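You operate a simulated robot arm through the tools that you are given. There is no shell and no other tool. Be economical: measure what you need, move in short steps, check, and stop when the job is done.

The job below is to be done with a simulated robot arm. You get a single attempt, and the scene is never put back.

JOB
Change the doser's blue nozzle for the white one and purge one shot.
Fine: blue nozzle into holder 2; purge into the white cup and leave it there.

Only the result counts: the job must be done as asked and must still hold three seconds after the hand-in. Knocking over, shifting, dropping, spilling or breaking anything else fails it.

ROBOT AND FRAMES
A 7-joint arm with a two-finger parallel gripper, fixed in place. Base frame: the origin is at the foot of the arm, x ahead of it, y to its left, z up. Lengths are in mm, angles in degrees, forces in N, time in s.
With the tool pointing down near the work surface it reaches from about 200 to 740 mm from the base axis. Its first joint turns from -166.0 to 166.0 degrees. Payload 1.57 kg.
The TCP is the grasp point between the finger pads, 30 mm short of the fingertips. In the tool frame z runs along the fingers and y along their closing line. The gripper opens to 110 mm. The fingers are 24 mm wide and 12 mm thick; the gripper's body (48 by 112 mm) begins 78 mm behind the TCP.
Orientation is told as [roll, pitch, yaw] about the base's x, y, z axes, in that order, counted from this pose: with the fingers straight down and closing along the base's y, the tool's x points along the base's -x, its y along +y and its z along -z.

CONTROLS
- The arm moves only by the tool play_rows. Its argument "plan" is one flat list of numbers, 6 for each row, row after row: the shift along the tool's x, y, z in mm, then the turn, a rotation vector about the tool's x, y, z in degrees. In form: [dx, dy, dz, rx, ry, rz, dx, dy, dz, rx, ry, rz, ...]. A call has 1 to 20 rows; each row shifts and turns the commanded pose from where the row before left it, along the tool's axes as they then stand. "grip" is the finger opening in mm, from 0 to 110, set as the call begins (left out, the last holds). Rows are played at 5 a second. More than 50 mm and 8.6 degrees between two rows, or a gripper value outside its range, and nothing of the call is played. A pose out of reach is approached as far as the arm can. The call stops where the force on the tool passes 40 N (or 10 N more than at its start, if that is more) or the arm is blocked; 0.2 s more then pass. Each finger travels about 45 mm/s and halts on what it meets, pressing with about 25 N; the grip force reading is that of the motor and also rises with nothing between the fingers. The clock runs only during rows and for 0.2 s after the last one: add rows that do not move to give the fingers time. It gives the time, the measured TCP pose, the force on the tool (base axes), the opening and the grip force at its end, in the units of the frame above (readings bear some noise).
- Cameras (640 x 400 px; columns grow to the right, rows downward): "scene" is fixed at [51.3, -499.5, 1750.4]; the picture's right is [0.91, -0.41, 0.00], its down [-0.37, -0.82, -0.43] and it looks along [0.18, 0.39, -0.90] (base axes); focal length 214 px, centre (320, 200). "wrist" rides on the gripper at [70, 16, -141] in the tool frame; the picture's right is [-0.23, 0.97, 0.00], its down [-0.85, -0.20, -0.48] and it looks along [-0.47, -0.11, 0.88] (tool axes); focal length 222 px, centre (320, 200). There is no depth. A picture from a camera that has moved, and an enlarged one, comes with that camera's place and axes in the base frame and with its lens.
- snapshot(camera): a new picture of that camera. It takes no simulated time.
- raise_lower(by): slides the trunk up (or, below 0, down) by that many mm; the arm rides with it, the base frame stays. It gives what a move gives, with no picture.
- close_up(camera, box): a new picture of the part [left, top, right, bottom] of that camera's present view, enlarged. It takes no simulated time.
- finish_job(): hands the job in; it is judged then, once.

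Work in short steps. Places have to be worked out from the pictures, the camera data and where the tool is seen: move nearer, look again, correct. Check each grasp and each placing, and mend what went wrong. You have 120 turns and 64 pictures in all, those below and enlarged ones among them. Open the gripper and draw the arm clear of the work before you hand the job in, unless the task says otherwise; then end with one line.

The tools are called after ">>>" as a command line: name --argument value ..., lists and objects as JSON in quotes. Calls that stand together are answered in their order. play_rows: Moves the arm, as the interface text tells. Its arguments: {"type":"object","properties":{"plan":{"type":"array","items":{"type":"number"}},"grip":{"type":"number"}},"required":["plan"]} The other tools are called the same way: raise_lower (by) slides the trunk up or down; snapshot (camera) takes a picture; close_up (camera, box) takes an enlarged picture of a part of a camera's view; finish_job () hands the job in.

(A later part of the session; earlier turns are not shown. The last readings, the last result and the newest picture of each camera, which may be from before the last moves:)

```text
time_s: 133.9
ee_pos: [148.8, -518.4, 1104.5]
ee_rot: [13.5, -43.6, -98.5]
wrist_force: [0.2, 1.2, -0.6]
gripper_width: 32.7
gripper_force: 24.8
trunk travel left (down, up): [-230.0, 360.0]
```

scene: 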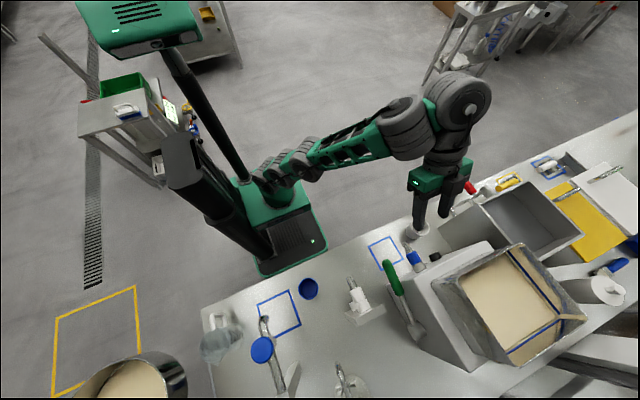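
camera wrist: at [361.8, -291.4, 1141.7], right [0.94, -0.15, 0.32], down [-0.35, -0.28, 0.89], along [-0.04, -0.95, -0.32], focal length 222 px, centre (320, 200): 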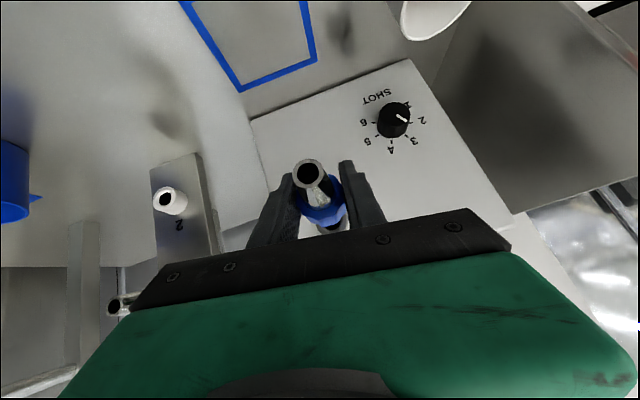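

It slides out freely – plain socket. Draw it out and carry it over to x≈356.

>>> play_rows --plan '[10, 0, -9.6, 0, 0, 0, 18, 0, -17.2, 0, 0, 0, 18, 0, -17.2, 0, 0, 0, 20, 0, -19.1, 0, 0, 0, 20, 0, -19.1, 0, 0, 0, 4.16, 34.1, 4.37, 0, 0, 0, 4.16, 34.1, 4.37, 0, 0, 0, 4.16, 34.1, 4.37, 0, 0, 0, 4.16, 34.1, 4.37, 0, 0, 0, 4.16, 34.1, 4.37, 0, 0, 0, 4.16, 34.1, 4.37, 0, 0, 0]'

>>> raise_lower --by -17

```text
time_s: 136.3
ee_pos: [356.1, -396.1, 1101.3]
ee_rot: [13.6, -43.7, -98.6]
wrist_force: [-1.0, 0.6, 0.1]
gripper_width: 32.1
gripper_force: 24.9
trunk travel left (down, up): [-230.0, 360.0]
```

```text
time_s: 136.9
ee_pos: [355.6, -395.2, 1086.1]
ee_rot: [13.5, -43.5, -98.6]
wrist_force: [1.7, 0.5, -0.6]
gripper_width: 32.4
gripper_force: 25.1
trunk travel left (down, up): [-213.0, 377.0]
```

Advance to y≈−462 and check alignment with the fitting rim.

>>> play_rows --plan '[-16, 0, 15.3, 0, 0, 0, -16, 0.5, 15.3, 0, 0, 0, -16, 0, 15.3, 0, 0, 0]'

>>> close_up --camera "wrist" --box '[260, 140, 380, 236]'

```text
time_s: 137.7
ee_pos: [357.1, -462.2, 1086.9]
ee_rot: [13.5, -43.6, -98.7]
wrist_force: [0.0, -0.4, 0.0]
gripper_width: 32.6
gripper_force: 25.1
trunk travel left (down, up): [-213.0, 377.0]
```

```text
4.17 times, centred on (320, 188) of wrist
camera zoom: at [362.5, -314.2, 1140.5], right [0.94, -0.15, 0.32], down [-0.35, -0.28, 0.89], along [-0.04, -0.95, -0.32], focal length 926 px, centre (320, 250)
```

zoom: 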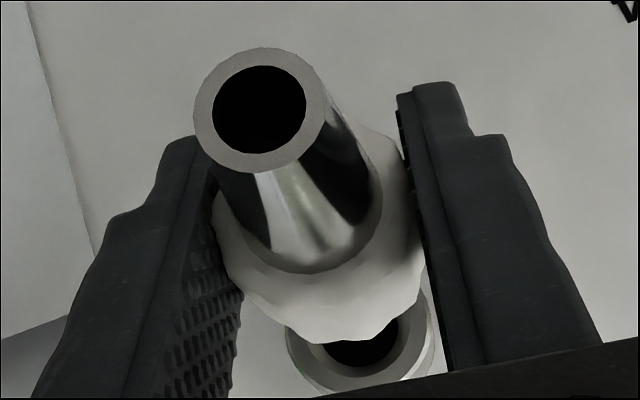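

The white nozzle is coaxial with the TCP, and the fitting lines up within ~1 mm. Advance to first contact.

>>> play_rows --plan '[-9.4, -0.8, 9, 0, 0, 0, -9.4, 0, 9, 0, 0, 0]'

>>> play_rows --plan '[-1.1, 0, 1, 0, 0, 0, -1.1, 0, 1, 0, 0, 0, -1.1, 0, 1, 0, 0, 0]'

```text
time_s: 138.3
ee_pos: [356.2, -489.7, 1085.8]
ee_rot: [13.6, -43.6, -98.5]
wrist_force: [-1.4, 0.0, -0.7]
gripper_width: 32.4
gripper_force: 24.9
trunk travel left (down, up): [-213.0, 377.0]
```

```text
time_s: 139.1
ee_pos: [356.5, -491.2, 1088.7]
ee_rot: [13.7, -43.6, -98.7]
wrist_force: [-5.2, 12.3, 1.5]
gripper_width: 32.4
gripper_force: 25.3
trunk travel left (down, up): [-213.0, 377.0]
```

Contact at the thread mouth (12 N). Twist clockwise 43° while following slightly.

>>> play_rows --plan '[0, 0, 0, -3.9, 0, 3.74, 0, 0, 0, -3.9, 0, 3.74, 0, 0, 0, -3.9, 0, 3.74, 0, 0, 0, -3.9, 0, 3.74, 0, 0, 0, -3.9, 0, 3.74, 0, 0, 0, -3.9, 0, 3.74, 0, 0, 0, -3.9, 0, 3.74, 0, 0, 0, -3.9, 0, 3.74]'

```text
time_s: 140.9
ee_pos: [356.4, -493.0, 1086.5]
ee_rot: [62.0, -25.1, -127.0]
wrist_force: [-2.1, 0.2, 6.2]
gripper_width: 32.5
gripper_force: 25.0
trunk travel left (down, up): [-213.0, 377.0]
```

Axial force dropped to 0 and it moved in 2 mm – seems threaded. Verify by a small pull before releasing.

>>> play_rows --plan '[1.1, 0, -1, 0, 0, 0, 0, 0, 0, 0, 0, 0]'

```text
time_s: 141.5
ee_pos: [358.8, -491.0, 1085.3]
ee_rot: [61.8, -25.1, -126.7]
wrist_force: [-2.1, 6.4, 1.8]
gripper_width: 32.1
gripper_force: 24.7
trunk travel left (down, up): [-213.0, 377.0]
```

Ambiguous; pull 2 mm more.

>>> play_rows --plan '[0.8, 0, -0.7, 0, 0, 0, 0.8, 0, -0.7, 0, 0, 0, 0, 0, 0, 0, 0, 0]'

```text
time_s: 142.3
ee_pos: [356.8, -489.7, 1086.3]
ee_rot: [61.9, -25.0, -126.9]
wrist_force: [0.1, 0.6, -0.4]
gripper_width: 32.4
gripper_force: 25.4
trunk travel left (down, up): [-213.0, 377.0]
```

Not engaged yet. Rotate back in the clear, push a bit firmer and twist clockwise while following inward.

>>> play_rows --plan '[1, 0, -1, 5.2, 0, -4.98, 0, 0, 0, 5.2, 0, -4.98, 0, 0, 0, 5.2, 0, -4.98, 0, 0, 0, 5.2, 0, -4.98, 0, 0, 0, 5.2, 0, -4.98, 0, 0, 0, 5.2, 0, -4.98, -1.5, 0, 1.4, 0, 0, 0, -1.5, 0, 1.4, 0, 0, 0, -1, 0, 1, 0, 0, 0]'

>>> play_rows --plan '[0, 0, 0, -3.9, 0, 3.74, -0.25, 0, 0.25, -3.9, 0, 3.74, -0.25, 0, 0.25, -3.9, 0, 3.74, -0.25, 0, 0.25, -3.9, 0, 3.74, -0.25, 0, 0.25, -3.9, 0, 3.74, -0.25, 0, 0.25, -3.9, 0, 3.74, -0.25, 0, 0.25, -3.9, 0, 3.74, -0.25, 0, 0.25, -3.9, 0, 3.74]'

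>>> play_rows --plan '[1.4, 0, -1.4, 0, 0, 0, 1.4, 0, -1.4, 0, 0, 0, 0, 0, 0, 0, 0, 0]'

```text
time_s: 144.3
ee_pos: [356.5, -493.6, 1086.7]
ee_rot: [13.6, -43.6, -98.6]
wrist_force: [-2.5, -1.5, 1.3]
gripper_width: 32.4
gripper_force: 25.2
trunk travel left (down, up): [-213.0, 377.0]
```

```text
time_s: 146.1
ee_pos: [356.7, -495.2, 1086.4]
ee_rot: [61.8, -24.9, -126.9]
wrist_force: [-1.2, 0.3, 1.9]
gripper_width: 32.1
gripper_force: 24.9
trunk travel left (down, up): [-213.0, 377.0]
```

```text
time_s: 146.9
ee_pos: [356.2, -490.3, 1086.9]
ee_rot: [61.9, -25.0, -127.0]
wrist_force: [-0.3, -1.5, 3.1]
gripper_width: 32.5
gripper_force: 25.3
trunk travel left (down, up): [-213.0, 377.0]
```

It can go deeper before contact. Rotate back and push to a real stop first.

>>> play_rows --plan '[0, 0, 0, 5.2, 0, -4.98, 0, 0, 0, 5.2, 0, -4.98, 0, 0, 0, 5.2, 0, -4.98, 0, 0, 0, 5.2, 0, -4.98, 0, 0, 0, 5.2, 0, -4.98, 0, 0, 0, 5.2, 0, -4.98, -1.5, 0, 1.4, 0, 0, 0, -1.5, 0, 1.4, 0, 0, 0, -1, 0, 1, 0, 0, 0]'

>>> play_rows --plan '[-1, 0, 1, 0, 0, 0, -1, 0, 1, 0, 0, 0, 0, 0, 0, 0, 0, 0]'

```text
time_s: 148.9
ee_pos: [354.9, -495.1, 1087.6]
ee_rot: [13.7, -43.7, -98.7]
wrist_force: [-11.5, 13.3, 2.6]
gripper_width: 32.5
gripper_force: 24.7
trunk travel left (down, up): [-213.0, 377.0]
```

```text
time_s: 149.7
ee_pos: [355.2, -497.4, 1086.6]
ee_rot: [13.7, -43.6, -98.7]
wrist_force: [-11.1, 17.3, 1.1]
gripper_width: 32.5
gripper_force: 24.9
trunk travel left (down, up): [-213.0, 377.0]
```

Real contact at 13–17 N. Relieve side load and twist clockwise with the push kept.

>>> play_rows --plan '[0, -1.2, 0, 0, 0, 0, 0, 0, 0, -3.9, 0, 3.74, 0, 0, 0, -3.9, 0, 3.74, -0.2, 0, 0.2, -3.9, 0, 3.74, -0.2, 0, 0.2, -3.9, 0, 3.74, -0.2, 0, 0.2, -3.9, 0, 3.74, -0.2, 0, 0.2, -3.9, 0, 3.74, -0.2, 0, 0.2, -3.9, 0, 3.74, -0.2, 0, 0.2, -3.9, 0, 3.74]'

>>> play_rows --plan '[1.1, 0, -1.1, 0, 0, 0, 1.1, 0, -1.1, 0, 0, 0, 0, 0, 0, 0, 0, 0]'

```text
time_s: 151.7
ee_pos: [357.9, -499.7, 1087.5]
ee_rot: [62.1, -25.1, -126.9]
wrist_force: [18.3, 6.7, 11.2]
gripper_width: 32.4
gripper_force: 25.2
trunk travel left (down, up): [-213.0, 377.0]
```

```text
time_s: 152.5
ee_pos: [357.8, -497.5, 1087.4]
ee_rot: [62.0, -25.2, -126.9]
wrist_force: [27.0, -8.3, 22.7]
gripper_width: 32.3
gripper_force: 24.9
trunk travel left (down, up): [-213.0, 377.0]
```

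Pull is now resisted. Re-centre and pull slightly more to confirm engagement.

>>> play_rows --plan '[0, 2, 0, 0, 0, 0, 0, 2, 0, 0, 0, 0, 0.7, 0, -0.7, 0, 0, 0]'

```text
time_s: 153.3
ee_pos: [356.7, -498.7, 1087.3]
ee_rot: [61.7, -25.0, -127.1]
wrist_force: [10.3, -6.2, 10.6]
gripper_width: 32.4
gripper_force: 24.9
trunk travel left (down, up): [-213.0, 377.0]
```

Engaged. Begin clockwise ratchet: open, rotate back, re-grip, twist in with follow.

>>> play_rows --grip 50 --plan '[0, 0, 0, 0, 0, 0, 0, 0, 0, 0, 0, 0, 0, 0, 0, 5.2, 0, -4.98, 0, 0, 0, 5.2, 0, -4.98, 0, 0, 0, 5.2, 0, -4.98, 0, 0, 0, 5.2, 0, -4.98, 0, 0, 0, 5.2, 0, -4.98, 0, 0, 0, 5.2, 0, -4.98]'

>>> close_up --camera "scene" --box '[400, 244, 432, 276]'

```text
time_s: 155.1
ee_pos: [357.8, -497.1, 1089.0]
ee_rot: [13.6, -43.5, -98.7]
wrist_force: [-0.5, 0.1, 1.0]
gripper_width: 50.0
gripper_force: 0.1
trunk travel left (down, up): [-213.0, 377.0]
```

```text
12.50 times, centred on (416, 260) of scene
camera zoom: at [51.3, -499.5, 1750.4], right [0.91, -0.41, 0.0], down [-0.37, -0.82, -0.43], along [0.18, 0.39, -0.9], focal length 2681 px, centre (-880, -550)
```

zoom: 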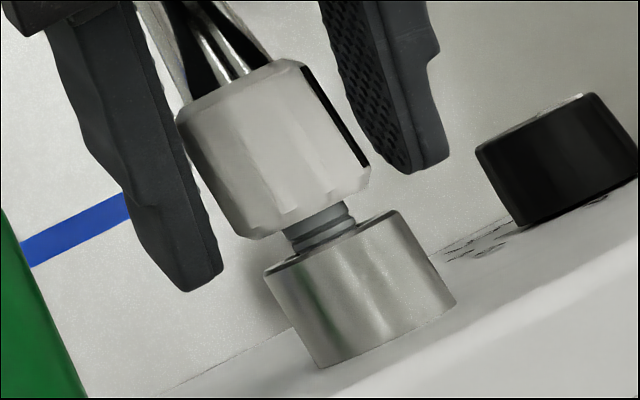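

Threaded straight, ~10 mm to go. Run three clockwise ratchet cycles.

>>> play_rows --grip 0 --plan '[1.2, -1.6, 1.26, 0, 0, 0, 0, 0, 0, 0, 0, 0, 0, 0, 0, 0, 0, 0, 0, 0, 0, 0, 0, 0, -0.15, 0, 0.15, -3.9, 0, 3.74, -0.15, 0, 0.15, -3.9, 0, 3.74, -0.15, 0, 0.15, -3.9, 0, 3.74, -0.15, 0, 0.15, -3.9, 0, 3.74, -0.15, 0, 0.15, -3.9, 0, 3.74, -0.15, 0, 0.15, -3.9, 0, 3.74, -0.15, 0, 0.15, -3.9, 0, 3.74, -0.15, 0, 0.15, -3.9, 0, 3.74]'

>>> play_rows --grip 50 --plan '[0, 0, 0, 0, 0, 0, 0, 0, 0, 0, 0, 0, 0, 0, 0, 5.2, 0, -4.98, 0, 0, 0, 5.2, 0, -4.98, 0, 0, 0, 5.2, 0, -4.98, 0, 0, 0, 5.2, 0, -4.98, 0, 0, 0, 5.2, 0, -4.98, 0, 0, 0, 5.2, 0, -4.98]'

>>> play_rows --grip 0 --plan '[0, 0, 0, 0, 0, 0, 0, 0, 0, 0, 0, 0, 0, 0, 0, 0, 0, 0, 0, 0, 0, 0, 0, 0, -0.15, 0, 0.15, -3.9, 0, 3.74, -0.15, 0, 0.15, -3.9, 0, 3.74, -0.15, 0, 0.15, -3.9, 0, 3.74, -0.15, 0, 0.15, -3.9, 0, 3.74, -0.15, 0, 0.15, -3.9, 0, 3.74, -0.15, 0, 0.15, -3.9, 0, 3.74, -0.15, 0, 0.15, -3.9, 0, 3.74, -0.15, 0, 0.15, -3.9, 0, 3.74]'

>>> play_rows --grip 50 --plan '[0, 0, 0, 0, 0, 0, 0, 0, 0, 0, 0, 0, 0, 0, 0, 5.2, 0, -4.98, 0, 0, 0, 5.2, 0, -4.98, 0, 0, 0, 5.2, 0, -4.98, 0, 0, 0, 5.2, 0, -4.98, 0, 0, 0, 5.2, 0, -4.98, 0, 0, 0, 5.2, 0, -4.98]'

>>> play_rows --grip 0 --plan '[0, 0, 0, 0, 0, 0, 0, 0, 0, 0, 0, 0, 0, 0, 0, 0, 0, 0, 0, 0, 0, 0, 0, 0, -0.15, 0, 0.15, -3.9, 0, 3.74, -0.15, 0, 0.15, -3.9, 0, 3.74, -0.15, 0, 0.15, -3.9, 0, 3.74, -0.15, 0, 0.15, -3.9, 0, 3.74, -0.15, 0, 0.15, -3.9, 0, 3.74, -0.15, 0, 0.15, -3.9, 0, 3.74, -0.15, 0, 0.15, -3.9, 0, 3.74, -0.15, 0, 0.15, -3.9, 0, 3.74]'

```text
time_s: 157.7
ee_pos: [356.9, -497.3, 1089.0]
ee_rot: [62.2, -24.9, -127.0]
wrist_force: [4.4, 2.9, 6.2]
gripper_width: 33.2
gripper_force: 25.5
trunk travel left (down, up): [-213.0, 377.0]
```

```text
time_s: 159.5
ee_pos: [356.6, -499.0, 1086.9]
ee_rot: [13.7, -43.5, -98.7]
wrist_force: [-0.1, -0.4, -0.2]
gripper_width: 50.1
gripper_force: 0.1
trunk travel left (down, up): [-213.0, 377.0]
```

```text
time_s: 162.1
ee_pos: [357.8, -498.9, 1087.7]
ee_rot: [62.0, -24.9, -126.9]
wrist_force: [5.7, 3.4, -0.7]
gripper_width: 32.5
gripper_force: 24.6
trunk travel left (down, up): [-213.0, 377.0]
```

```text
time_s: 163.9
ee_pos: [357.6, -499.7, 1087.4]
ee_rot: [13.7, -43.5, -98.7]
wrist_force: [-0.2, -0.1, 0.1]
gripper_width: 49.9
gripper_force: 0.0
trunk travel left (down, up): [-213.0, 377.0]
```

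```text
time_s: 166.5
ee_pos: [358.3, -500.6, 1088.0]
ee_rot: [62.0, -25.0, -127.0]
wrist_force: [7.5, 3.2, -0.2]
gripper_width: 33.3
gripper_force: 25.1
trunk travel left (down, up): [-213.0, 377.0]
```

Going smoothly. Four more cycles.

>>> play_rows --grip 50 --plan '[0, 0, 0, 0, 0, 0, 0, 0, 0, 0, 0, 0, 0, 0, 0, 5.2, 0, -4.98, 0, 0, 0, 5.2, 0, -4.98, 0, 0, 0, 5.2, 0, -4.98, 0, 0, 0, 5.2, 0, -4.98, 0, 0, 0, 5.2, 0, -4.98, 0, 0, 0, 5.2, 0, -4.98]'

>>> play_rows --grip 0 --plan '[0, 0, 0, 0, 0, 0, 0, 0, 0, 0, 0, 0, 0, 0, 0, 0, 0, 0, 0, 0, 0, 0, 0, 0, -0.12, 0, 0.12, -3.9, 0, 3.74, -0.12, 0, 0.12, -3.9, 0, 3.74, -0.12, 0, 0.12, -3.9, 0, 3.74, -0.12, 0, 0.12, -3.9, 0, 3.74, -0.12, 0, 0.12, -3.9, 0, 3.74, -0.12, 0, 0.12, -3.9, 0, 3.74, -0.12, 0, 0.12, -3.9, 0, 3.74, -0.12, 0, 0.12, -3.9, 0, 3.74]'

>>> play_rows --grip 50 --plan '[0, 0, 0, 0, 0, 0, 0, 0, 0, 0, 0, 0, 0, 0, 0, 5.2, 0, -4.98, 0, 0, 0, 5.2, 0, -4.98, 0, 0, 0, 5.2, 0, -4.98, 0, 0, 0, 5.2, 0, -4.98, 0, 0, 0, 5.2, 0, -4.98, 0, 0, 0, 5.2, 0, -4.98]'

>>> play_rows --grip 0 --plan '[0, 0, 0, 0, 0, 0, 0, 0, 0, 0, 0, 0, 0, 0, 0, 0, 0, 0, 0, 0, 0, 0, 0, 0, -0.12, 0, 0.12, -3.9, 0, 3.74, -0.12, 0, 0.12, -3.9, 0, 3.74, -0.12, 0, 0.12, -3.9, 0, 3.74, -0.12, 0, 0.12, -3.9, 0, 3.74, -0.12, 0, 0.12, -3.9, 0, 3.74, -0.12, 0, 0.12, -3.9, 0, 3.74, -0.12, 0, 0.12, -3.9, 0, 3.74, -0.12, 0, 0.12, -3.9, 0, 3.74]'

>>> play_rows --grip 50 --plan '[0, 0, 0, 0, 0, 0, 0, 0, 0, 0, 0, 0, 0, 0, 0, 5.2, 0, -4.98, 0, 0, 0, 5.2, 0, -4.98, 0, 0, 0, 5.2, 0, -4.98, 0, 0, 0, 5.2, 0, -4.98, 0, 0, 0, 5.2, 0, -4.98, 0, 0, 0, 5.2, 0, -4.98]'

>>> play_rows --grip 0 --plan '[0, 0, 0, 0, 0, 0, 0, 0, 0, 0, 0, 0, 0, 0, 0, 0, 0, 0, 0, 0, 0, 0, 0, 0, 0, 0, 0, -3.9, 0, 3.74, 0, 0, 0, -3.9, 0, 3.74, 0, 0, 0, -3.9, 0, 3.74, 0, 0, 0, -3.9, 0, 3.74, 0, 0, 0, -3.9, 0, 3.74, 0, 0, 0, -3.9, 0, 3.74, 0, 0, 0, -3.9, 0, 3.74, 0, 0, 0, -3.9, 0, 3.74]'

>>> close_up --camera "scene" --box '[400, 244, 432, 276]'

```text
time_s: 168.3
ee_pos: [357.1, -501.6, 1088.0]
ee_rot: [13.8, -43.5, -98.9]
wrist_force: [-0.5, 0.3, -0.2]
gripper_width: 50.0
gripper_force: 0.1
trunk travel left (down, up): [-213.0, 377.0]
```

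```text
time_s: 170.9
ee_pos: [357.9, -501.0, 1088.6]
ee_rot: [62.2, -24.9, -127.0]
wrist_force: [4.4, 1.5, 1.3]
gripper_width: 32.4
gripper_force: 24.9
trunk travel left (down, up): [-213.0, 377.0]
```

```text
time_s: 172.7
ee_pos: [356.2, -501.3, 1086.1]
ee_rot: [13.8, -43.4, -98.9]
wrist_force: [-0.3, 0.6, 1.2]
gripper_width: 50.1
gripper_force: 0.0
trunk travel left (down, up): [-213.0, 377.0]
```

```text
time_s: 175.3
ee_pos: [357.9, -502.6, 1087.9]
ee_rot: [62.1, -24.9, -127.0]
wrist_force: [5.9, 2.7, 0.2]
gripper_width: 33.0
gripper_force: 25.2
trunk travel left (down, up): [-213.0, 377.0]
```

```text
time_s: 177.1
ee_pos: [357.3, -503.3, 1087.2]
ee_rot: [13.7, -43.5, -98.9]
wrist_force: [-0.6, 0.2, -0.5]
gripper_width: 50.1
gripper_force: 0.0
trunk travel left (down, up): [-213.0, 377.0]
```

```text
time_s: 179.7
ee_pos: [359.2, -502.5, 1088.3]
ee_rot: [62.2, -24.8, -127.1]
wrist_force: [5.8, -1.0, 2.3]
gripper_width: 32.3
gripper_force: 24.8
trunk travel left (down, up): [-213.0, 377.0]
```

```text
12.50 times, centred on (416, 260) of scene
camera zoom: at [51.3, -499.5, 1750.4], right [0.91, -0.41, 0.0], down [-0.37, -0.82, -0.43], along [0.18, 0.39, -0.9], focal length 2681 px, centre (-880, -550)
```

zoom: 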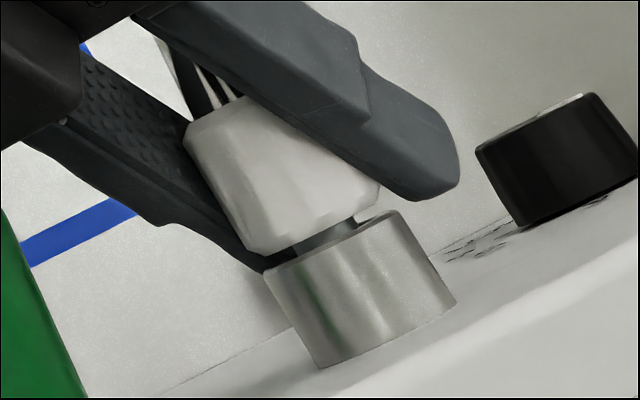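

About half way in. Continue with more cycles (smaller follow).

>>> play_rows --grip 50 --plan '[0, 0, 0, 0, 0, 0, 0, 0, 0, 0, 0, 0, 0, 0, 0, 5.2, 0, -4.98, 0, 0, 0, 5.2, 0, -4.98, 0, 0, 0, 5.2, 0, -4.98, 0, 0, 0, 5.2, 0, -4.98, 0, 0, 0, 5.2, 0, -4.98, 0, 0, 0, 5.2, 0, -4.98]'

>>> play_rows --grip 0 --plan '[0, 0, 0, 0, 0, 0, 0, 0, 0, 0, 0, 0, 0, 0, 0, 0, 0, 0, 0, 0, 0, 0, 0, 0, -0.07, 0, 0.07, -3.9, 0, 3.74, -0.07, 0, 0.07, -3.9, 0, 3.74, -0.07, 0, 0.07, -3.9, 0, 3.74, -0.07, 0, 0.07, -3.9, 0, 3.74, -0.07, 0, 0.07, -3.9, 0, 3.74, -0.07, 0, 0.07, -3.9, 0, 3.74, -0.07, 0, 0.07, -3.9, 0, 3.74, -0.07, 0, 0.07, -3.9, 0, 3.74]'

>>> play_rows --grip 50 --plan '[0, 0, 0, 0, 0, 0, 0, 0, 0, 0, 0, 0, 0, 0, 0, 5.2, 0, -4.98, 0, 0, 0, 5.2, 0, -4.98, 0, 0, 0, 5.2, 0, -4.98, 0, 0, 0, 5.2, 0, -4.98, 0, 0, 0, 5.2, 0, -4.98, 0, 0, 0, 5.2, 0, -4.98]'

>>> play_rows --grip 0 --plan '[0, 0, 0, 0, 0, 0, 0, 0, 0, 0, 0, 0, 0, 0, 0, 0, 0, 0, 0, 0, 0, 0, 0, 0, -0.07, 0, 0.07, -3.9, 0, 3.74, -0.07, 0, 0.07, -3.9, 0, 3.74, -0.07, 0, 0.07, -3.9, 0, 3.74, -0.07, 0, 0.07, -3.9, 0, 3.74, -0.07, 0, 0.07, -3.9, 0, 3.74, -0.07, 0, 0.07, -3.9, 0, 3.74, -0.07, 0, 0.07, -3.9, 0, 3.74, -0.07, 0, 0.07, -3.9, 0, 3.74]'

>>> play_rows --grip 50 --plan '[0, 0, 0, 0, 0, 0, 0, 0, 0, 0, 0, 0, 0, 0, 0, 5.2, 0, -4.98, 0, 0, 0, 5.2, 0, -4.98, 0, 0, 0, 5.2, 0, -4.98, 0, 0, 0, 5.2, 0, -4.98, 0, 0, 0, 5.2, 0, -4.98, 0, 0, 0, 5.2, 0, -4.98]'

>>> play_rows --grip 0 --plan '[0, 0, 0, 0, 0, 0, 0, 0, 0, 0, 0, 0, 0, 0, 0, 0, 0, 0, 0, 0, 0, 0, 0, 0, -0.07, 0, 0.07, -3.9, 0, 3.74, -0.07, 0, 0.07, -3.9, 0, 3.74, -0.07, 0, 0.07, -3.9, 0, 3.74, -0.07, 0, 0.07, -3.9, 0, 3.74, -0.07, 0, 0.07, -3.9, 0, 3.74, -0.07, 0, 0.07, -3.9, 0, 3.74, -0.07, 0, 0.07, -3.9, 0, 3.74, -0.07, 0, 0.07, -3.9, 0, 3.74]'

>>> play_rows --grip 50 --plan '[0, 0, 0, 0, 0, 0, 0, 0, 0, 0, 0, 0, 0, 0, 0, 5.2, 0, -4.98, 0, 0, 0, 5.2, 0, -4.98, 0, 0, 0, 5.2, 0, -4.98, 0, 0, 0, 5.2, 0, -4.98, 0, 0, 0, 5.2, 0, -4.98, 0, 0, 0, 5.2, 0, -4.98]'

>>> play_rows --grip 0 --plan '[0, 0, 0, 0, 0, 0, 0, 0, 0, 0, 0, 0, 0, 0, 0, 0, 0, 0, 0, 0, 0, 0, 0, 0, -0.07, 0, 0.07, -3.9, 0, 3.74, -0.07, 0, 0.07, -3.9, 0, 3.74, -0.07, 0, 0.07, -3.9, 0, 3.74, -0.07, 0, 0.07, -3.9, 0, 3.74, -0.07, 0, 0.07, -3.9, 0, 3.74, -0.07, 0, 0.07, -3.9, 0, 3.74, -0.07, 0, 0.07, -3.9, 0, 3.74, -0.07, 0, 0.07, -3.9, 0, 3.74]'

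```text
time_s: 181.5
ee_pos: [357.5, -504.0, 1087.0]
ee_rot: [14.0, -43.5, -98.8]
wrist_force: [-1.2, -0.2, 0.3]
gripper_width: 49.9
gripper_force: 0.0
trunk travel left (down, up): [-213.0, 377.0]
```

```text
time_s: 184.1
ee_pos: [357.5, -502.6, 1087.8]
ee_rot: [62.2, -24.9, -127.1]
wrist_force: [6.2, 5.3, -1.5]
gripper_width: 33.0
gripper_force: 24.2
trunk travel left (down, up): [-213.0, 377.0]
```

```text
time_s: 185.9
ee_pos: [356.9, -502.7, 1087.5]
ee_rot: [13.9, -43.4, -99.0]
wrist_force: [-0.4, 0.3, 0.2]
gripper_width: 50.0
gripper_force: 0.0
trunk travel left (down, up): [-213.0, 377.0]
```

```text
time_s: 188.5
ee_pos: [357.6, -505.9, 1087.8]
ee_rot: [62.0, -24.8, -127.1]
wrist_force: [7.4, 1.8, 0.0]
gripper_width: 33.2
gripper_force: 25.0
trunk travel left (down, up): [-213.0, 377.0]
```

```text
time_s: 190.3
ee_pos: [357.9, -504.7, 1088.0]
ee_rot: [13.9, -43.3, -99.0]
wrist_force: [0.1, 0.5, 0.7]
gripper_width: 50.1
gripper_force: 0.1
trunk travel left (down, up): [-213.0, 377.0]
```

```text
time_s: 192.9
ee_pos: [357.2, -507.2, 1087.5]
ee_rot: [62.1, -24.8, -127.2]
wrist_force: [4.2, 3.6, 0.4]
gripper_width: 32.5
gripper_force: 24.8
trunk travel left (down, up): [-213.0, 377.0]
```

```text
time_s: 194.7
ee_pos: [357.6, -506.8, 1088.2]
ee_rot: [14.0, -43.3, -99.1]
wrist_force: [0.2, 1.0, 0.2]
gripper_width: 50.0
gripper_force: 0.1
trunk travel left (down, up): [-213.0, 377.0]
```

```text
time_s: 197.3
ee_pos: [356.3, -507.2, 1087.8]
ee_rot: [62.2, -24.7, -127.2]
wrist_force: [0.0, 3.4, 1.2]
gripper_width: 33.0
gripper_force: 24.9
trunk travel left (down, up): [-213.0, 377.0]
```

Continue four more strokes without follow, watching for the end stop.

>>> play_rows --grip 50 --plan '[0, 0, 0, 0, 0, 0, 0, 0, 0, 0, 0, 0, 0.7, 0, -0.7, 5.2, 0, -4.98, 0, 0, 0, 5.2, 0, -4.98, 0, 0, 0, 5.2, 0, -4.98, 0, 0, 0, 5.2, 0, -4.98, 0, 0, 0, 5.2, 0, -4.98, 0, 0, 0, 5.2, 0, -4.98]'

>>> play_rows --grip 0 --plan '[0, 0, 0, 0, 0, 0, 0, 0, 0, 0, 0, 0, 0, 0, 0, 0, 0, 0, 0, 0, 0, 0, 0, 0, 0, 0, 0, -3.9, 0, 3.74, 0, 0, 0, -3.9, 0, 3.74, 0, 0, 0, -3.9, 0, 3.74, 0, 0, 0, -3.9, 0, 3.74, 0, 0, 0, -3.9, 0, 3.74, 0, 0, 0, -3.9, 0, 3.74, 0, 0, 0, -3.9, 0, 3.74, 0, 0, 0, -3.9, 0, 3.74]'

>>> play_rows --grip 50 --plan '[0, 0, 0, 0, 0, 0, 0, 0, 0, 0, 0, 0, 0, 0, 0, 5.2, 0, -4.98, 0, 0, 0, 5.2, 0, -4.98, 0, 0, 0, 5.2, 0, -4.98, 0, 0, 0, 5.2, 0, -4.98, 0, 0, 0, 5.2, 0, -4.98, 0, 0, 0, 5.2, 0, -4.98]'

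>>> play_rows --grip 0 --plan '[0, 0, 0, 0, 0, 0, 0, 0, 0, 0, 0, 0, 0, 0, 0, 0, 0, 0, 0, 0, 0, 0, 0, 0, 0, 0, 0, -3.9, 0, 3.74, 0, 0, 0, -3.9, 0, 3.74, 0, 0, 0, -3.9, 0, 3.74, 0, 0, 0, -3.9, 0, 3.74, 0, 0, 0, -3.9, 0, 3.74, 0, 0, 0, -3.9, 0, 3.74, 0, 0, 0, -3.9, 0, 3.74, 0, 0, 0, -3.9, 0, 3.74]'

>>> play_rows --grip 50 --plan '[0, 0, 0, 0, 0, 0, 0, 0, 0, 0, 0, 0, 0, 0, 0, 5.2, 0, -4.98, 0, 0, 0, 5.2, 0, -4.98, 0, 0, 0, 5.2, 0, -4.98, 0, 0, 0, 5.2, 0, -4.98, 0, 0, 0, 5.2, 0, -4.98, 0, 0, 0, 5.2, 0, -4.98]'

>>> play_rows --grip 0 --plan '[0, 0, 0, 0, 0, 0, 0, 0, 0, 0, 0, 0, 0, 0, 0, 0, 0, 0, 0, 0, 0, 0, 0, 0, 0, 0, 0, -3.9, 0, 3.74, 0, 0, 0, -3.9, 0, 3.74, 0, 0, 0, -3.9, 0, 3.74, 0, 0, 0, -3.9, 0, 3.74, 0, 0, 0, -3.9, 0, 3.74, 0, 0, 0, -3.9, 0, 3.74, 0, 0, 0, -3.9, 0, 3.74, 0, 0, 0, -3.9, 0, 3.74]'

```text
time_s: 199.1
ee_pos: [356.6, -506.2, 1087.1]
ee_rot: [14.1, -43.3, -99.2]
wrist_force: [-0.7, 0.5, 0.8]
gripper_width: 50.0
gripper_force: 0.1
trunk travel left (down, up): [-213.0, 377.0]
```

```text
time_s: 201.7
ee_pos: [358.0, -506.2, 1087.6]
ee_rot: [62.2, -24.7, -127.2]
wrist_force: [2.7, 2.3, -0.3]
gripper_width: 32.6
gripper_force: 25.5
trunk travel left (down, up): [-213.0, 377.0]
```

```text
time_s: 203.5
ee_pos: [357.6, -505.6, 1087.9]
ee_rot: [14.1, -43.3, -99.2]
wrist_force: [-0.7, -0.6, -0.1]
gripper_width: 50.2
gripper_force: 0.1
trunk travel left (down, up): [-213.0, 377.0]
```

```text
time_s: 206.1
ee_pos: [356.0, -506.2, 1088.7]
ee_rot: [62.1, -24.7, -127.2]
wrist_force: [3.6, 0.5, 2.3]
gripper_width: 32.4
gripper_force: 24.9
trunk travel left (down, up): [-213.0, 377.0]
```

```text
time_s: 207.9
ee_pos: [356.9, -505.4, 1087.7]
ee_rot: [14.1, -43.4, -99.2]
wrist_force: [-0.2, -0.2, -0.1]
gripper_width: 50.1
gripper_force: 0.0
trunk travel left (down, up): [-213.0, 377.0]
```

```text
time_s: 210.5
ee_pos: [358.4, -506.2, 1087.7]
ee_rot: [62.3, -24.5, -127.2]
wrist_force: [8.8, -3.5, 3.9]
gripper_width: 33.0
gripper_force: 25.3
trunk travel left (down, up): [-213.0, 377.0]
```

Two more strokes, then release and check with a picture.

>>> play_rows --grip 50 --plan '[0, 0, 0, 0, 0, 0, 0, 0, 0, 0, 0, 0, 0, 0, 0, 5.2, 0, -4.98, 0, 0, 0, 5.2, 0, -4.98, 0, 0, 0, 5.2, 0, -4.98, 0, 0, 0, 5.2, 0, -4.98, 0, 0, 0, 5.2, 0, -4.98, 0, 0, 0, 5.2, 0, -4.98]'

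>>> play_rows --grip 0 --plan '[0, 0, 0, 0, 0, 0, 0, 0, 0, 0, 0, 0, 0, 0, 0, 0, 0, 0, 0, 0, 0, 0, 0, 0, 0, 0, 0, -3.9, 0, 3.74, 0, 0, 0, -3.9, 0, 3.74, 0, 0, 0, -3.9, 0, 3.74, 0, 0, 0, -3.9, 0, 3.74, 0, 0, 0, -3.9, 0, 3.74, 0, 0, 0, -3.9, 0, 3.74, 0, 0, 0, -3.9, 0, 3.74, 0, 0, 0, -3.9, 0, 3.74]'

>>> play_rows --grip 50 --plan '[0, 0, 0, 0, 0, 0, 0, 0, 0, 0, 0, 0, 0, 0, 0, 5.2, 0, -4.98, 0, 0, 0, 5.2, 0, -4.98, 0, 0, 0, 5.2, 0, -4.98, 0, 0, 0, 5.2, 0, -4.98, 0, 0, 0, 5.2, 0, -4.98, 0, 0, 0, 5.2, 0, -4.98]'

>>> play_rows --grip 0 --plan '[0, 0, 0, 0, 0, 0, 0, 0, 0, 0, 0, 0, 0, 0, 0, 0, 0, 0, 0, 0, 0, 0, 0, 0, 0, 0, 0, -3.9, 0, 3.74, 0, 0, 0, -3.9, 0, 3.74, 0, 0, 0, -3.9, 0, 3.74, 0, 0, 0, -3.9, 0, 3.74, 0, 0, 0, -3.9, 0, 3.74, 0, 0, 0, -3.9, 0, 3.74, 0, 0, 0, -3.9, 0, 3.74, 0, 0, 0, -3.9, 0, 3.74]'

>>> close_up --camera "scene" --box '[400, 244, 432, 276]'

```text
time_s: 212.3
ee_pos: [356.4, -505.6, 1086.3]
ee_rot: [14.2, -43.3, -99.3]
wrist_force: [-0.6, 0.8, -0.3]
gripper_width: 50.1
gripper_force: 0.0
trunk travel left (down, up): [-213.0, 377.0]
```

```text
time_s: 214.9
ee_pos: [356.9, -506.5, 1087.2]
ee_rot: [62.2, -24.6, -127.3]
wrist_force: [4.7, -1.4, 3.2]
gripper_width: 33.0
gripper_force: 25.1
trunk travel left (down, up): [-213.0, 377.0]
```

```text
time_s: 216.7
ee_pos: [358.0, -507.6, 1086.9]
ee_rot: [14.3, -43.2, -99.4]
wrist_force: [-0.8, 0.7, 0.1]
gripper_width: 50.1
gripper_force: 0.1
trunk travel left (down, up): [-213.0, 377.0]
```

```text
time_s: 219.3
ee_pos: [356.4, -507.4, 1088.1]
ee_rot: [62.3, -24.6, -127.4]
wrist_force: [7.5, -4.4, 5.7]
gripper_width: 33.0
gripper_force: 25.3
trunk travel left (down, up): [-213.0, 377.0]
```

```text
12.50 times, centred on (416, 260) of scene
camera zoom: at [51.3, -499.5, 1750.4], right [0.91, -0.41, 0.0], down [-0.37, -0.82, -0.43], along [0.18, 0.39, -0.9], focal length 2681 px, centre (-880, -550)
```

zoom: 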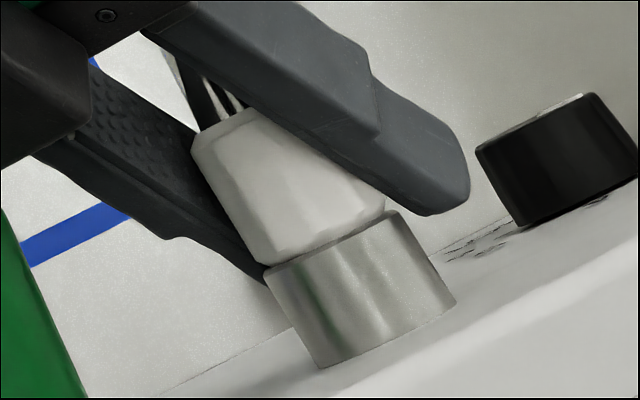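

Nearly flush. Three more strokes to tighten.

>>> play_rows --grip 50 --plan '[0, 0, 0, 0, 0, 0, 0, 0, 0, 0, 0, 0, 0, 0, 0, 5.2, 0, -4.98, 0, 0, 0, 5.2, 0, -4.98, 0, 0, 0, 5.2, 0, -4.98, 0, 0, 0, 5.2, 0, -4.98, 0, 0, 0, 5.2, 0, -4.98, 0, 0, 0, 5.2, 0, -4.98]'

>>> play_rows --grip 0 --plan '[0, 0, 0, 0, 0, 0, 0, 0, 0, 0, 0, 0, 0, 0, 0, 0, 0, 0, 0, 0, 0, 0, 0, 0, 0, 0, 0, -3.9, 0, 3.74, 0, 0, 0, -3.9, 0, 3.74, 0, 0, 0, -3.9, 0, 3.74, 0, 0, 0, -3.9, 0, 3.74, 0, 0, 0, -3.9, 0, 3.74, 0, 0, 0, -3.9, 0, 3.74, 0, 0, 0, -3.9, 0, 3.74, 0, 0, 0, -3.9, 0, 3.74]'

>>> play_rows --grip 50 --plan '[0, 0, 0, 0, 0, 0, 0, 0, 0, 0, 0, 0, 0, 0, 0, 5.2, 0, -4.98, 0, 0, 0, 5.2, 0, -4.98, 0, 0, 0, 5.2, 0, -4.98, 0, 0, 0, 5.2, 0, -4.98, 0, 0, 0, 5.2, 0, -4.98, 0, 0, 0, 5.2, 0, -4.98]'

>>> play_rows --grip 0 --plan '[0, 0, 0, 0, 0, 0, 0, 0, 0, 0, 0, 0, 0, 0, 0, 0, 0, 0, 0, 0, 0, 0, 0, 0, 0, 0, 0, -3.9, 0, 3.74, 0, 0, 0, -3.9, 0, 3.74, 0, 0, 0, -3.9, 0, 3.74, 0, 0, 0, -3.9, 0, 3.74, 0, 0, 0, -3.9, 0, 3.74, 0, 0, 0, -3.9, 0, 3.74, 0, 0, 0, -3.9, 0, 3.74, 0, 0, 0, -3.9, 0, 3.74]'

>>> play_rows --grip 50 --plan '[0, 0, 0, 0, 0, 0, 0, 0, 0, 0, 0, 0, 0, 0, 0, 5.2, 0, -4.98, 0, 0, 0, 5.2, 0, -4.98, 0, 0, 0, 5.2, 0, -4.98, 0, 0, 0, 5.2, 0, -4.98, 0, 0, 0, 5.2, 0, -4.98, 0, 0, 0, 5.2, 0, -4.98]'

>>> play_rows --grip 0 --plan '[0, 0, 0, 0, 0, 0, 0, 0, 0, 0, 0, 0, 0, 0, 0, 0, 0, 0, 0, 0, 0, 0, 0, 0, 0, 0, 0, -3.9, 0, 3.74, 0, 0, 0, -3.9, 0, 3.74, 0, 0, 0, -3.9, 0, 3.74, 0, 0, 0, -3.9, 0, 3.74, 0, 0, 0, -3.9, 0, 3.74, 0, 0, 0, -3.9, 0, 3.74, 0, 0, 0, -3.9, 0, 3.74, 0, 0, 0, -3.9, 0, 3.74]'

```text
time_s: 221.1
ee_pos: [357.8, -506.1, 1087.2]
ee_rot: [14.3, -43.1, -99.5]
wrist_force: [-1.0, -1.5, -0.2]
gripper_width: 50.0
gripper_force: 0.0
trunk travel left (down, up): [-213.0, 377.0]
```

```text
time_s: 223.7
ee_pos: [357.5, -506.1, 1088.6]
ee_rot: [62.3, -24.6, -127.4]
wrist_force: [5.3, -1.5, 3.4]
gripper_width: 33.0
gripper_force: 24.8
trunk travel left (down, up): [-213.0, 377.0]
```

```text
time_s: 225.5
ee_pos: [357.7, -506.2, 1087.1]
ee_rot: [14.3, -43.2, -99.4]
wrist_force: [0.5, 0.8, 1.2]
gripper_width: 50.3
gripper_force: 0.1
trunk travel left (down, up): [-213.0, 377.0]
```

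```text
time_s: 228.1
ee_pos: [357.9, -505.7, 1087.8]
ee_rot: [62.1, -24.6, -127.4]
wrist_force: [6.0, -0.5, 1.9]
gripper_width: 32.9
gripper_force: 25.1
trunk travel left (down, up): [-213.0, 377.0]
```

```text
time_s: 229.9
ee_pos: [357.5, -506.7, 1087.6]
ee_rot: [14.3, -43.3, -99.6]
wrist_force: [-0.5, -0.2, 1.3]
gripper_width: 50.1
gripper_force: 0.1
trunk travel left (down, up): [-213.0, 377.0]
```

```text
time_s: 232.5
ee_pos: [358.2, -507.0, 1088.4]
ee_rot: [62.3, -24.5, -127.4]
wrist_force: [7.4, -1.9, 4.3]
gripper_width: 32.8
gripper_force: 24.7
trunk travel left (down, up): [-213.0, 377.0]
```

I do two final tightening strokes, then release and retract.

>>> play_rows --grip 50 --plan '[0, 0, 0, 0, 0, 0, 0, 0, 0, 0, 0, 0, 0, 0, 0, 5.2, 0, -4.98, 0, 0, 0, 5.2, 0, -4.98, 0, 0, 0, 5.2, 0, -4.98, 0, 0, 0, 5.2, 0, -4.98, 0, 0, 0, 5.2, 0, -4.98, 0, 0, 0, 5.2, 0, -4.98]'

>>> play_rows --grip 0 --plan '[0, 0, 0, 0, 0, 0, 0, 0, 0, 0, 0, 0, 0, 0, 0, 0, 0, 0, 0, 0, 0, 0, 0, 0, 0, 0, 0, -3.9, 0, 3.74, 0, 0, 0, -3.9, 0, 3.74, 0, 0, 0, -3.9, 0, 3.74, 0, 0, 0, -3.9, 0, 3.74, 0, 0, 0, -3.9, 0, 3.74, 0, 0, 0, -3.9, 0, 3.74, 0, 0, 0, -3.9, 0, 3.74, 0, 0, 0, -3.9, 0, 3.74]'

>>> play_rows --grip 50 --plan '[0, 0, 0, 0, 0, 0, 0, 0, 0, 0, 0, 0, 0, 0, 0, 5.2, 0, -4.98, 0, 0, 0, 5.2, 0, -4.98, 0, 0, 0, 5.2, 0, -4.98, 0, 0, 0, 5.2, 0, -4.98, 0, 0, 0, 5.2, 0, -4.98, 0, 0, 0, 5.2, 0, -4.98]'

>>> play_rows --grip 0 --plan '[0, 0, 0, 0, 0, 0, 0, 0, 0, 0, 0, 0, 0, 0, 0, 0, 0, 0, 0, 0, 0, 0, 0, 0, 0, 0, 0, -3.9, 0, 3.74, 0, 0, 0, -3.9, 0, 3.74, 0, 0, 0, -3.9, 0, 3.74, 0, 0, 0, -3.9, 0, 3.74, 0, 0, 0, -3.9, 0, 3.74, 0, 0, 0, -3.9, 0, 3.74, 0, 0, 0, -3.9, 0, 3.74, 0, 0, 0, -3.9, 0, 3.74]'

>>> play_rows --grip 60 --plan '[0, 0, 0, 0, 0, 0, 0, 0, 0, 0, 0, 0, 0, 0, 0, 0, 0, 0, 15, 0, -14, 0, 0, 0, 20, 0, -18.9, 0, 0, 0, 23, 0, -21.7, 0, 0, 0]'

```text
time_s: 234.3
ee_pos: [358.1, -506.0, 1086.7]
ee_rot: [14.3, -43.1, -99.5]
wrist_force: [-0.3, 0.7, 0.1]
gripper_width: 50.5
gripper_force: 0.1
trunk travel left (down, up): [-213.0, 377.0]
```

```text
time_s: 236.9
ee_pos: [356.6, -506.0, 1088.2]
ee_rot: [62.3, -24.5, -127.5]
wrist_force: [6.9, -3.2, 4.0]
gripper_width: 32.6
gripper_force: 24.8
trunk travel left (down, up): [-213.0, 377.0]
```

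```text
time_s: 238.7
ee_pos: [356.6, -506.3, 1087.1]
ee_rot: [14.4, -43.1, -99.7]
wrist_force: [-1.0, 0.6, -0.3]
gripper_width: 50.2
gripper_force: 0.0
trunk travel left (down, up): [-213.0, 377.0]
```

```text
time_s: 241.3
ee_pos: [357.6, -505.6, 1088.0]
ee_rot: [62.3, -24.5, -127.4]
wrist_force: [7.9, -3.0, 4.0]
gripper_width: 32.5
gripper_force: 25.6
trunk travel left (down, up): [-213.0, 377.0]
```

```text
time_s: 242.7
ee_pos: [355.7, -427.7, 1086.2]
ee_rot: [62.1, -24.4, -127.5]
wrist_force: [0.0, 0.5, -0.3]
gripper_width: 60.1
gripper_force: 0.1
trunk travel left (down, up): [-213.0, 377.0]
```

Raise, then reorient to tilt ≈29°, lean 0.

>>> raise_lower --by 200

>>> play_rows --grip 100 --plan '[0, 0, 0, 0, 7, 0, 0, 0, 0, 0, 7, 0, 0, 0, 0, 6.56, 0, -3.64, 0, 0, 0, 6.56, 0, -3.64, 0, 0, 0, 6.56, 0, -3.64, 0, 0, 0, 6.56, 0, -3.64, 0, 0, 0, 6.56, 0, -3.64, 0, 0, 0, 6.56, 0, -3.64, 0, 0, 0, 6.56, 0, -3.64]'

```text
time_s: 244.9
ee_pos: [357.4, -427.9, 1286.4]
ee_rot: [62.1, -24.6, -127.5]
wrist_force: [0.5, 0.2, -0.5]
gripper_width: 60.0
gripper_force: 0.1
trunk travel left (down, up): [-413.0, 177.0]
```

```text
time_s: 246.9
ee_pos: [352.8, -426.2, 1248.3]
ee_rot: [10.2, -31.3, -95.8]
wrist_force: [-1.3, 0.5, 0.8]
gripper_width: 100.1
gripper_force: 0.1
out of reach, approached as far as the arm can: row 7, 8, 9
trunk travel left (down, up): [-413.0, 177.0]
```

Move across to x≈508 and remove the remaining lean with less tilt.

>>> play_rows --plan '[3.1, 38.3, 5.2, 0, 0, 0, 3.1, 38.3, 5.2, 0, 0, 0, 3.1, 38.3, 5.2, 0, 0, 0, 3.1, 38.3, 5.2, 0, 0, 0, 0, 0, 0, 0, 6, 0, 0, 0, 0, 4, 0, -1.9, 0, 0, 0, 4, 0, -1.9]'

```text
time_s: 248.5
ee_pos: [431.2, -403.8, 1178.0]
ee_rot: [4.9, -28.6, -93.0]
wrist_force: [-0.2, 0.9, -0.1]
gripper_width: 100.2
gripper_force: 0.0
out of reach, approached as far as the arm can: row 1, 2, 3, 4, 5, 6, 7
trunk travel left (down, up): [-413.0, 177.0]
```

The yaw −90° branch can't reach the cup; a cup can be gripped at any yaw, so I turn to yaw ≈ −50° (radial), which suits the arm and still keeps the hand clear of the nozzle.

>>> play_rows --plan '[0, 0, 0, -3.44, 0, -6.32, 0, 0, 0, -3.44, 0, -6.32, 0, 0, 0, -3.44, 0, -6.32, 0, 0, 0, -3.44, 0, -6.32, 0, 0, 0, -3.44, 0, -6.32, 0, 0, 0, -3.44, 0, -6.32, 0, 0, 0, 4.9, 0, 0]'

```text
time_s: 250.1
ee_pos: [429.2, -404.2, 1178.5]
ee_rot: [-1.3, -31.6, -49.3]
wrist_force: [0.3, -0.3, -0.9]
gripper_width: 100.1
gripper_force: 0.1
trunk travel left (down, up): [-413.0, 177.0]
```

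Reachable now. Move above the cup (≈(505,−422), rim z≈977).

>>> play_rows --plan '[0.8, 11.4, 31.2, -1.3, 0, 0, 0.8, 11.4, 31.2, 0, 0, 0, 0.8, 11.4, 31.2, 0, 0, 0, 0.8, 11.4, 31.2, 0, 0, 0]'

>>> snapshot --camera "wrist"

```text
time_s: 251.1
ee_pos: [506.0, -423.7, 1070.8]
ee_rot: [0.1, -31.6, -49.4]
wrist_force: [-0.2, 0.4, 0.8]
gripper_width: 100.0
gripper_force: 0.0
trunk travel left (down, up): [-413.0, 177.0]
```

```text
2 pictures are left
camera wrist: at [431.7, -311.1, 1153.2], right [0.86, 0.49, 0.12], down [0.16, -0.49, 0.86], along [0.48, -0.72, -0.5], focal length 222 px, centre (320, 200)
```

wrist: 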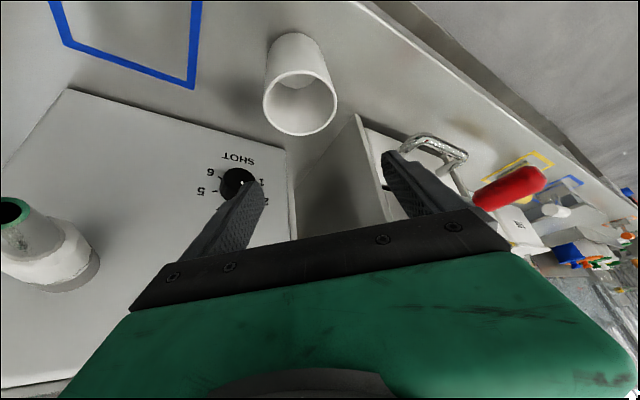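

The white nozzle looks flush in the doser. Cup refined at ≈(499,−421). Descend around it.

>>> play_rows --plan '[23.7, -0.9, 34.7, 0, 0, 0, 23.7, -0.9, 34.7, 0, 0, 0, 23.7, -0.9, 34.7, 0, 0, 0]'

>>> play_rows --grip 0 --plan '[0, 0, 0, 0, 0, 0, 0, 0, 0, 0, 0, 0, 0, 0, 0, 0, 0, 0, 0, 0, 0, 0, 0, 0, 0, 0, 0, 0, 0, 0]'

```text
time_s: 251.9
ee_pos: [498.1, -421.4, 942.6]
ee_rot: [-0.1, -31.7, -49.4]
wrist_force: [0.1, -0.2, -0.4]
gripper_width: 100.0
gripper_force: 0.1
trunk travel left (down, up): [-413.0, 177.0]
```

```text
time_s: 253.1
ee_pos: [499.0, -421.0, 942.7]
ee_rot: [0.1, -31.7, -49.4]
wrist_force: [0.1, -0.7, -0.7]
gripper_width: 64.7
gripper_force: 24.6
trunk travel left (down, up): [-413.0, 177.0]
```

Cup gripped (64.7 mm). Lift 25 mm and carry it beneath the nozzle onto the blue square (≈(359,−444)).

>>> play_rows --plan '[-6.5, 0, -10.7, 0, 0, 0, -6.5, 0, -10.7, 0, 0, 0, 15.7, -30.3, -9.7, 0, 0, 0, 15.7, -30.3, -9.7, 0, 0, 0, 15.7, -30.3, -9.7, 0, 0, 0, 15.7, -30.3, -9.7, 0, 0, 0, 0, 0, 0, 0, 0, 0]'

```text
time_s: 254.7
ee_pos: [359.4, -442.1, 969.0]
ee_rot: [0.0, -31.6, -49.3]
wrist_force: [-0.1, -0.2, 0.3]
gripper_width: 64.9
gripper_force: 24.6
trunk travel left (down, up): [-413.0, 177.0]
```

Lower gently to the table.

>>> play_rows --plan '[6, 0, 9.8, 0, 0, 0, 5.2, 0, 8.5, 0, 0, 0, 1, 0, 1.7, 0, 0, 0, 0.8, 0, 1.3, 0, 0, 0]'

```text
time_s: 255.7
ee_pos: [358.6, -442.7, 944.1]
ee_rot: [0.1, -31.5, -49.3]
wrist_force: [-0.3, -0.1, -0.3]
gripper_width: 64.6
gripper_force: 25.1
trunk travel left (down, up): [-413.0, 177.0]
```

>>> play_rows --plan '[0.5, 0, 0.9, 0, 0, 0, 0.5, 0, 0.9, 0, 0, 0, 0, 0, 0, 0, 0, 0]'

```text
time_s: 256.5
ee_pos: [358.9, -443.1, 942.7]
ee_rot: [-0.1, -31.7, -49.3]
wrist_force: [-1.4, 0.8, 6.7]
gripper_width: 64.9
gripper_force: 24.9
trunk travel left (down, up): [-413.0, 177.0]
```

Cup is down (contact 6.7 N). Open and back off along the tool axis.

>>> play_rows --grip 100 --plan '[0, 0, 0, 0, 0, 0, 0, 0, 0, 0, 0, 0, 0, 0, 0, 0, 0, 0, 0, 0, 0, 0, 0, 0, 0, 0, -20, 0, 0, 0, 0, 0, -35, 0, 0, 0, 0, 0, -40, 0, 0, 0, 0, 0, -40, 0, 0, 0]'

```text
time_s: 258.3
ee_pos: [313.3, -387.4, 1056.4]
ee_rot: [0.1, -31.6, -49.3]
wrist_force: [-0.5, -0.4, 0.4]
gripper_width: 99.9
gripper_force: 0.1
trunk travel left (down, up): [-413.0, 177.0]
```

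Cup placed. Now the green lever (handle ≈ x 267, y −480…−555, z ≈1108, pivoting on the doser's side). I reposition to yaw −90° in front of/above it.

>>> play_rows --grip 46 --plan '[-10.7, -14.5, -30.2, 0, 0, 0, -10.7, -14.5, -30.2, 0, 0, 0, -10.7, -14.5, -30.2, 0, 0, 0, 0, 0, 0, 4.27, 0, 6.92, 0, 0, 0, 4.27, 0, 6.92, 0, 0, 0, 4.27, 0, 6.92, 0, 0, 0, 4.27, 0, 6.92, 0, 0, 0, 4.27, 0, 6.92]'

```text
time_s: 260.1
ee_pos: [266.8, -403.2, 1152.4]
ee_rot: [-0.1, -31.7, -90.1]
wrist_force: [0.2, 0.1, -1.1]
gripper_width: 46.1
gripper_force: 0.1
trunk travel left (down, up): [-413.0, 177.0]
```

Exactly there. One picture to locate the handle and check the cup.

>>> snapshot --camera "wrist"

```text
1 pictures are left
camera wrist: at [284.0, -269.0, 1235.2], right [0.97, -0.2, 0.12], down [-0.2, -0.48, 0.86], along [-0.11, -0.86, -0.5], focal length 222 px, centre (320, 200)
```

wrist: 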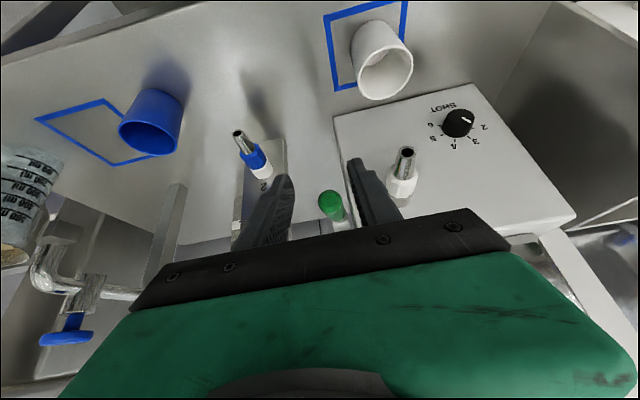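

Cup sits centred on the square under the white nozzle. Handle end at ≈(268,−480,1112); approach so the fingers straddle it near the end.

>>> play_rows --plan '[-13.1, 0.7, 20.2, 0, 0, 0, -13.1, 0.7, 20.2, 0, 0, 0, -13.1, 0.8, 20.2, 0, 0, 0, -13.1, 0.8, 20, 0, 0, 0]'

>>> play_rows --grip 0 --plan '[0, 0, 0, 0, 0, 0, 0, 0, 0, 0, 0, 0, 0, 0, 0, 0, 0, 0, 0, 0, 0, 0, 0, 0]'

```text
time_s: 261.1
ee_pos: [270.4, -489.0, 1109.0]
ee_rot: [-0.1, -31.6, -90.1]
wrist_force: [-0.4, 0.3, -0.6]
gripper_width: 46.2
gripper_force: 0.0
trunk travel left (down, up): [-413.0, 177.0]
```

```text
time_s: 262.1
ee_pos: [266.7, -489.0, 1109.1]
ee_rot: [-0.1, -31.6, -90.3]
wrist_force: [-30.0, -1.7, -4.4]
gripper_width: 28.2
gripper_force: 37.7
trunk travel left (down, up): [-413.0, 177.0]
```

Gripped the handle (28 mm) but it sits ~5 mm to −x; relieve, then test moving down 8 mm.

>>> play_rows --plan '[0, -2.5, 0, 0, 0, 0, 0, -2.3, 0, 0, 0, 0, 0, 0, 0, 0, 0, 0]'

>>> play_rows --plan '[2.1, 0, 3.4, 0, 0, 0, 2.1, 0, 3.4, 0, 0, 0]'

```text
time_s: 262.9
ee_pos: [266.0, -489.3, 1109.4]
ee_rot: [-0.1, -31.6, -89.8]
wrist_force: [-5.0, -3.0, -4.5]
gripper_width: 27.8
gripper_force: 38.6
trunk travel left (down, up): [-413.0, 177.0]
```

```text
time_s: 263.5
ee_pos: [265.3, -488.1, 1105.8]
ee_rot: [0.1, -32.1, -90.1]
wrist_force: [2.9, 6.2, 11.5]
gripper_width: 27.9
gripper_force: 38.3
trunk travel left (down, up): [-413.0, 177.0]
```

It yields; continue down along the arc.

>>> play_rows --plan '[1.7, 0, 3.5, 0, 0, 0, 1.7, 0, 3.5, 0, 0, 0, 1.7, 0, 3.5, 0, 0, 0]'

```text
time_s: 264.3
ee_pos: [265.9, -486.8, 1090.9]
ee_rot: [-0.2, -31.6, -89.8]
wrist_force: [7.7, 19.6, 12.0]
gripper_width: 27.9
gripper_force: 38.1
trunk travel left (down, up): [-413.0, 177.0]
```

Lever follows downward (now −18 mm). It pushes outward a little, so I follow the arc: down 16 more with slight +y.

>>> play_rows --plan '[4.0, 0, 2.6, 0, 0, 0, 3.0, 0, 3.2, 0, 0, 0, 2.1, 0, 3.4, 0, 0, 0, 2.1, 0, 3.4, 0, 0, 0]'

```text
time_s: 265.3
ee_pos: [266.0, -485.6, 1074.3]
ee_rot: [-0.1, -31.6, -89.9]
wrist_force: [10.8, 7.4, 11.2]
gripper_width: 27.5
gripper_force: 38.2
trunk travel left (down, up): [-413.0, 177.0]
```

Continue down.

>>> play_rows --plan '[2.1, 0, 3.4, 0, 0, 0, 2.1, 0, 3.4, 0, 0, 0, 2.1, 0, 3.4, 0, 0, 0, 2.1, 0, 3.4, 0, 0, 0, 2.1, 0, 3.4, 0, 0, 0]'

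```text
time_s: 266.5
ee_pos: [265.6, -484.9, 1053.2]
ee_rot: [-0.1, -31.7, -89.9]
wrist_force: [11.3, 8.6, 11.3]
gripper_width: 27.8
gripper_force: 38.1
trunk travel left (down, up): [-413.0, 177.0]
```

>>> play_rows --plan '[2.5, 0, 3.1, 0, 0, 0, 2.1, 0, 3.4, 0, 0, 0, 2.1, 0, 3.4, 0, 0, 0, 2.1, 0, 3.4, 0, 0, 0, 2.1, 0, 3.4, 0, 0, 0]'

```text
time_s: 267.7
ee_pos: [266.2, -486.7, 1034.2]
ee_rot: [-0.1, -31.8, -90.0]
wrist_force: [11.9, -0.8, 11.5]
gripper_width: 27.8
gripper_force: 38.3
trunk travel left (down, up): [-413.0, 177.0]
```

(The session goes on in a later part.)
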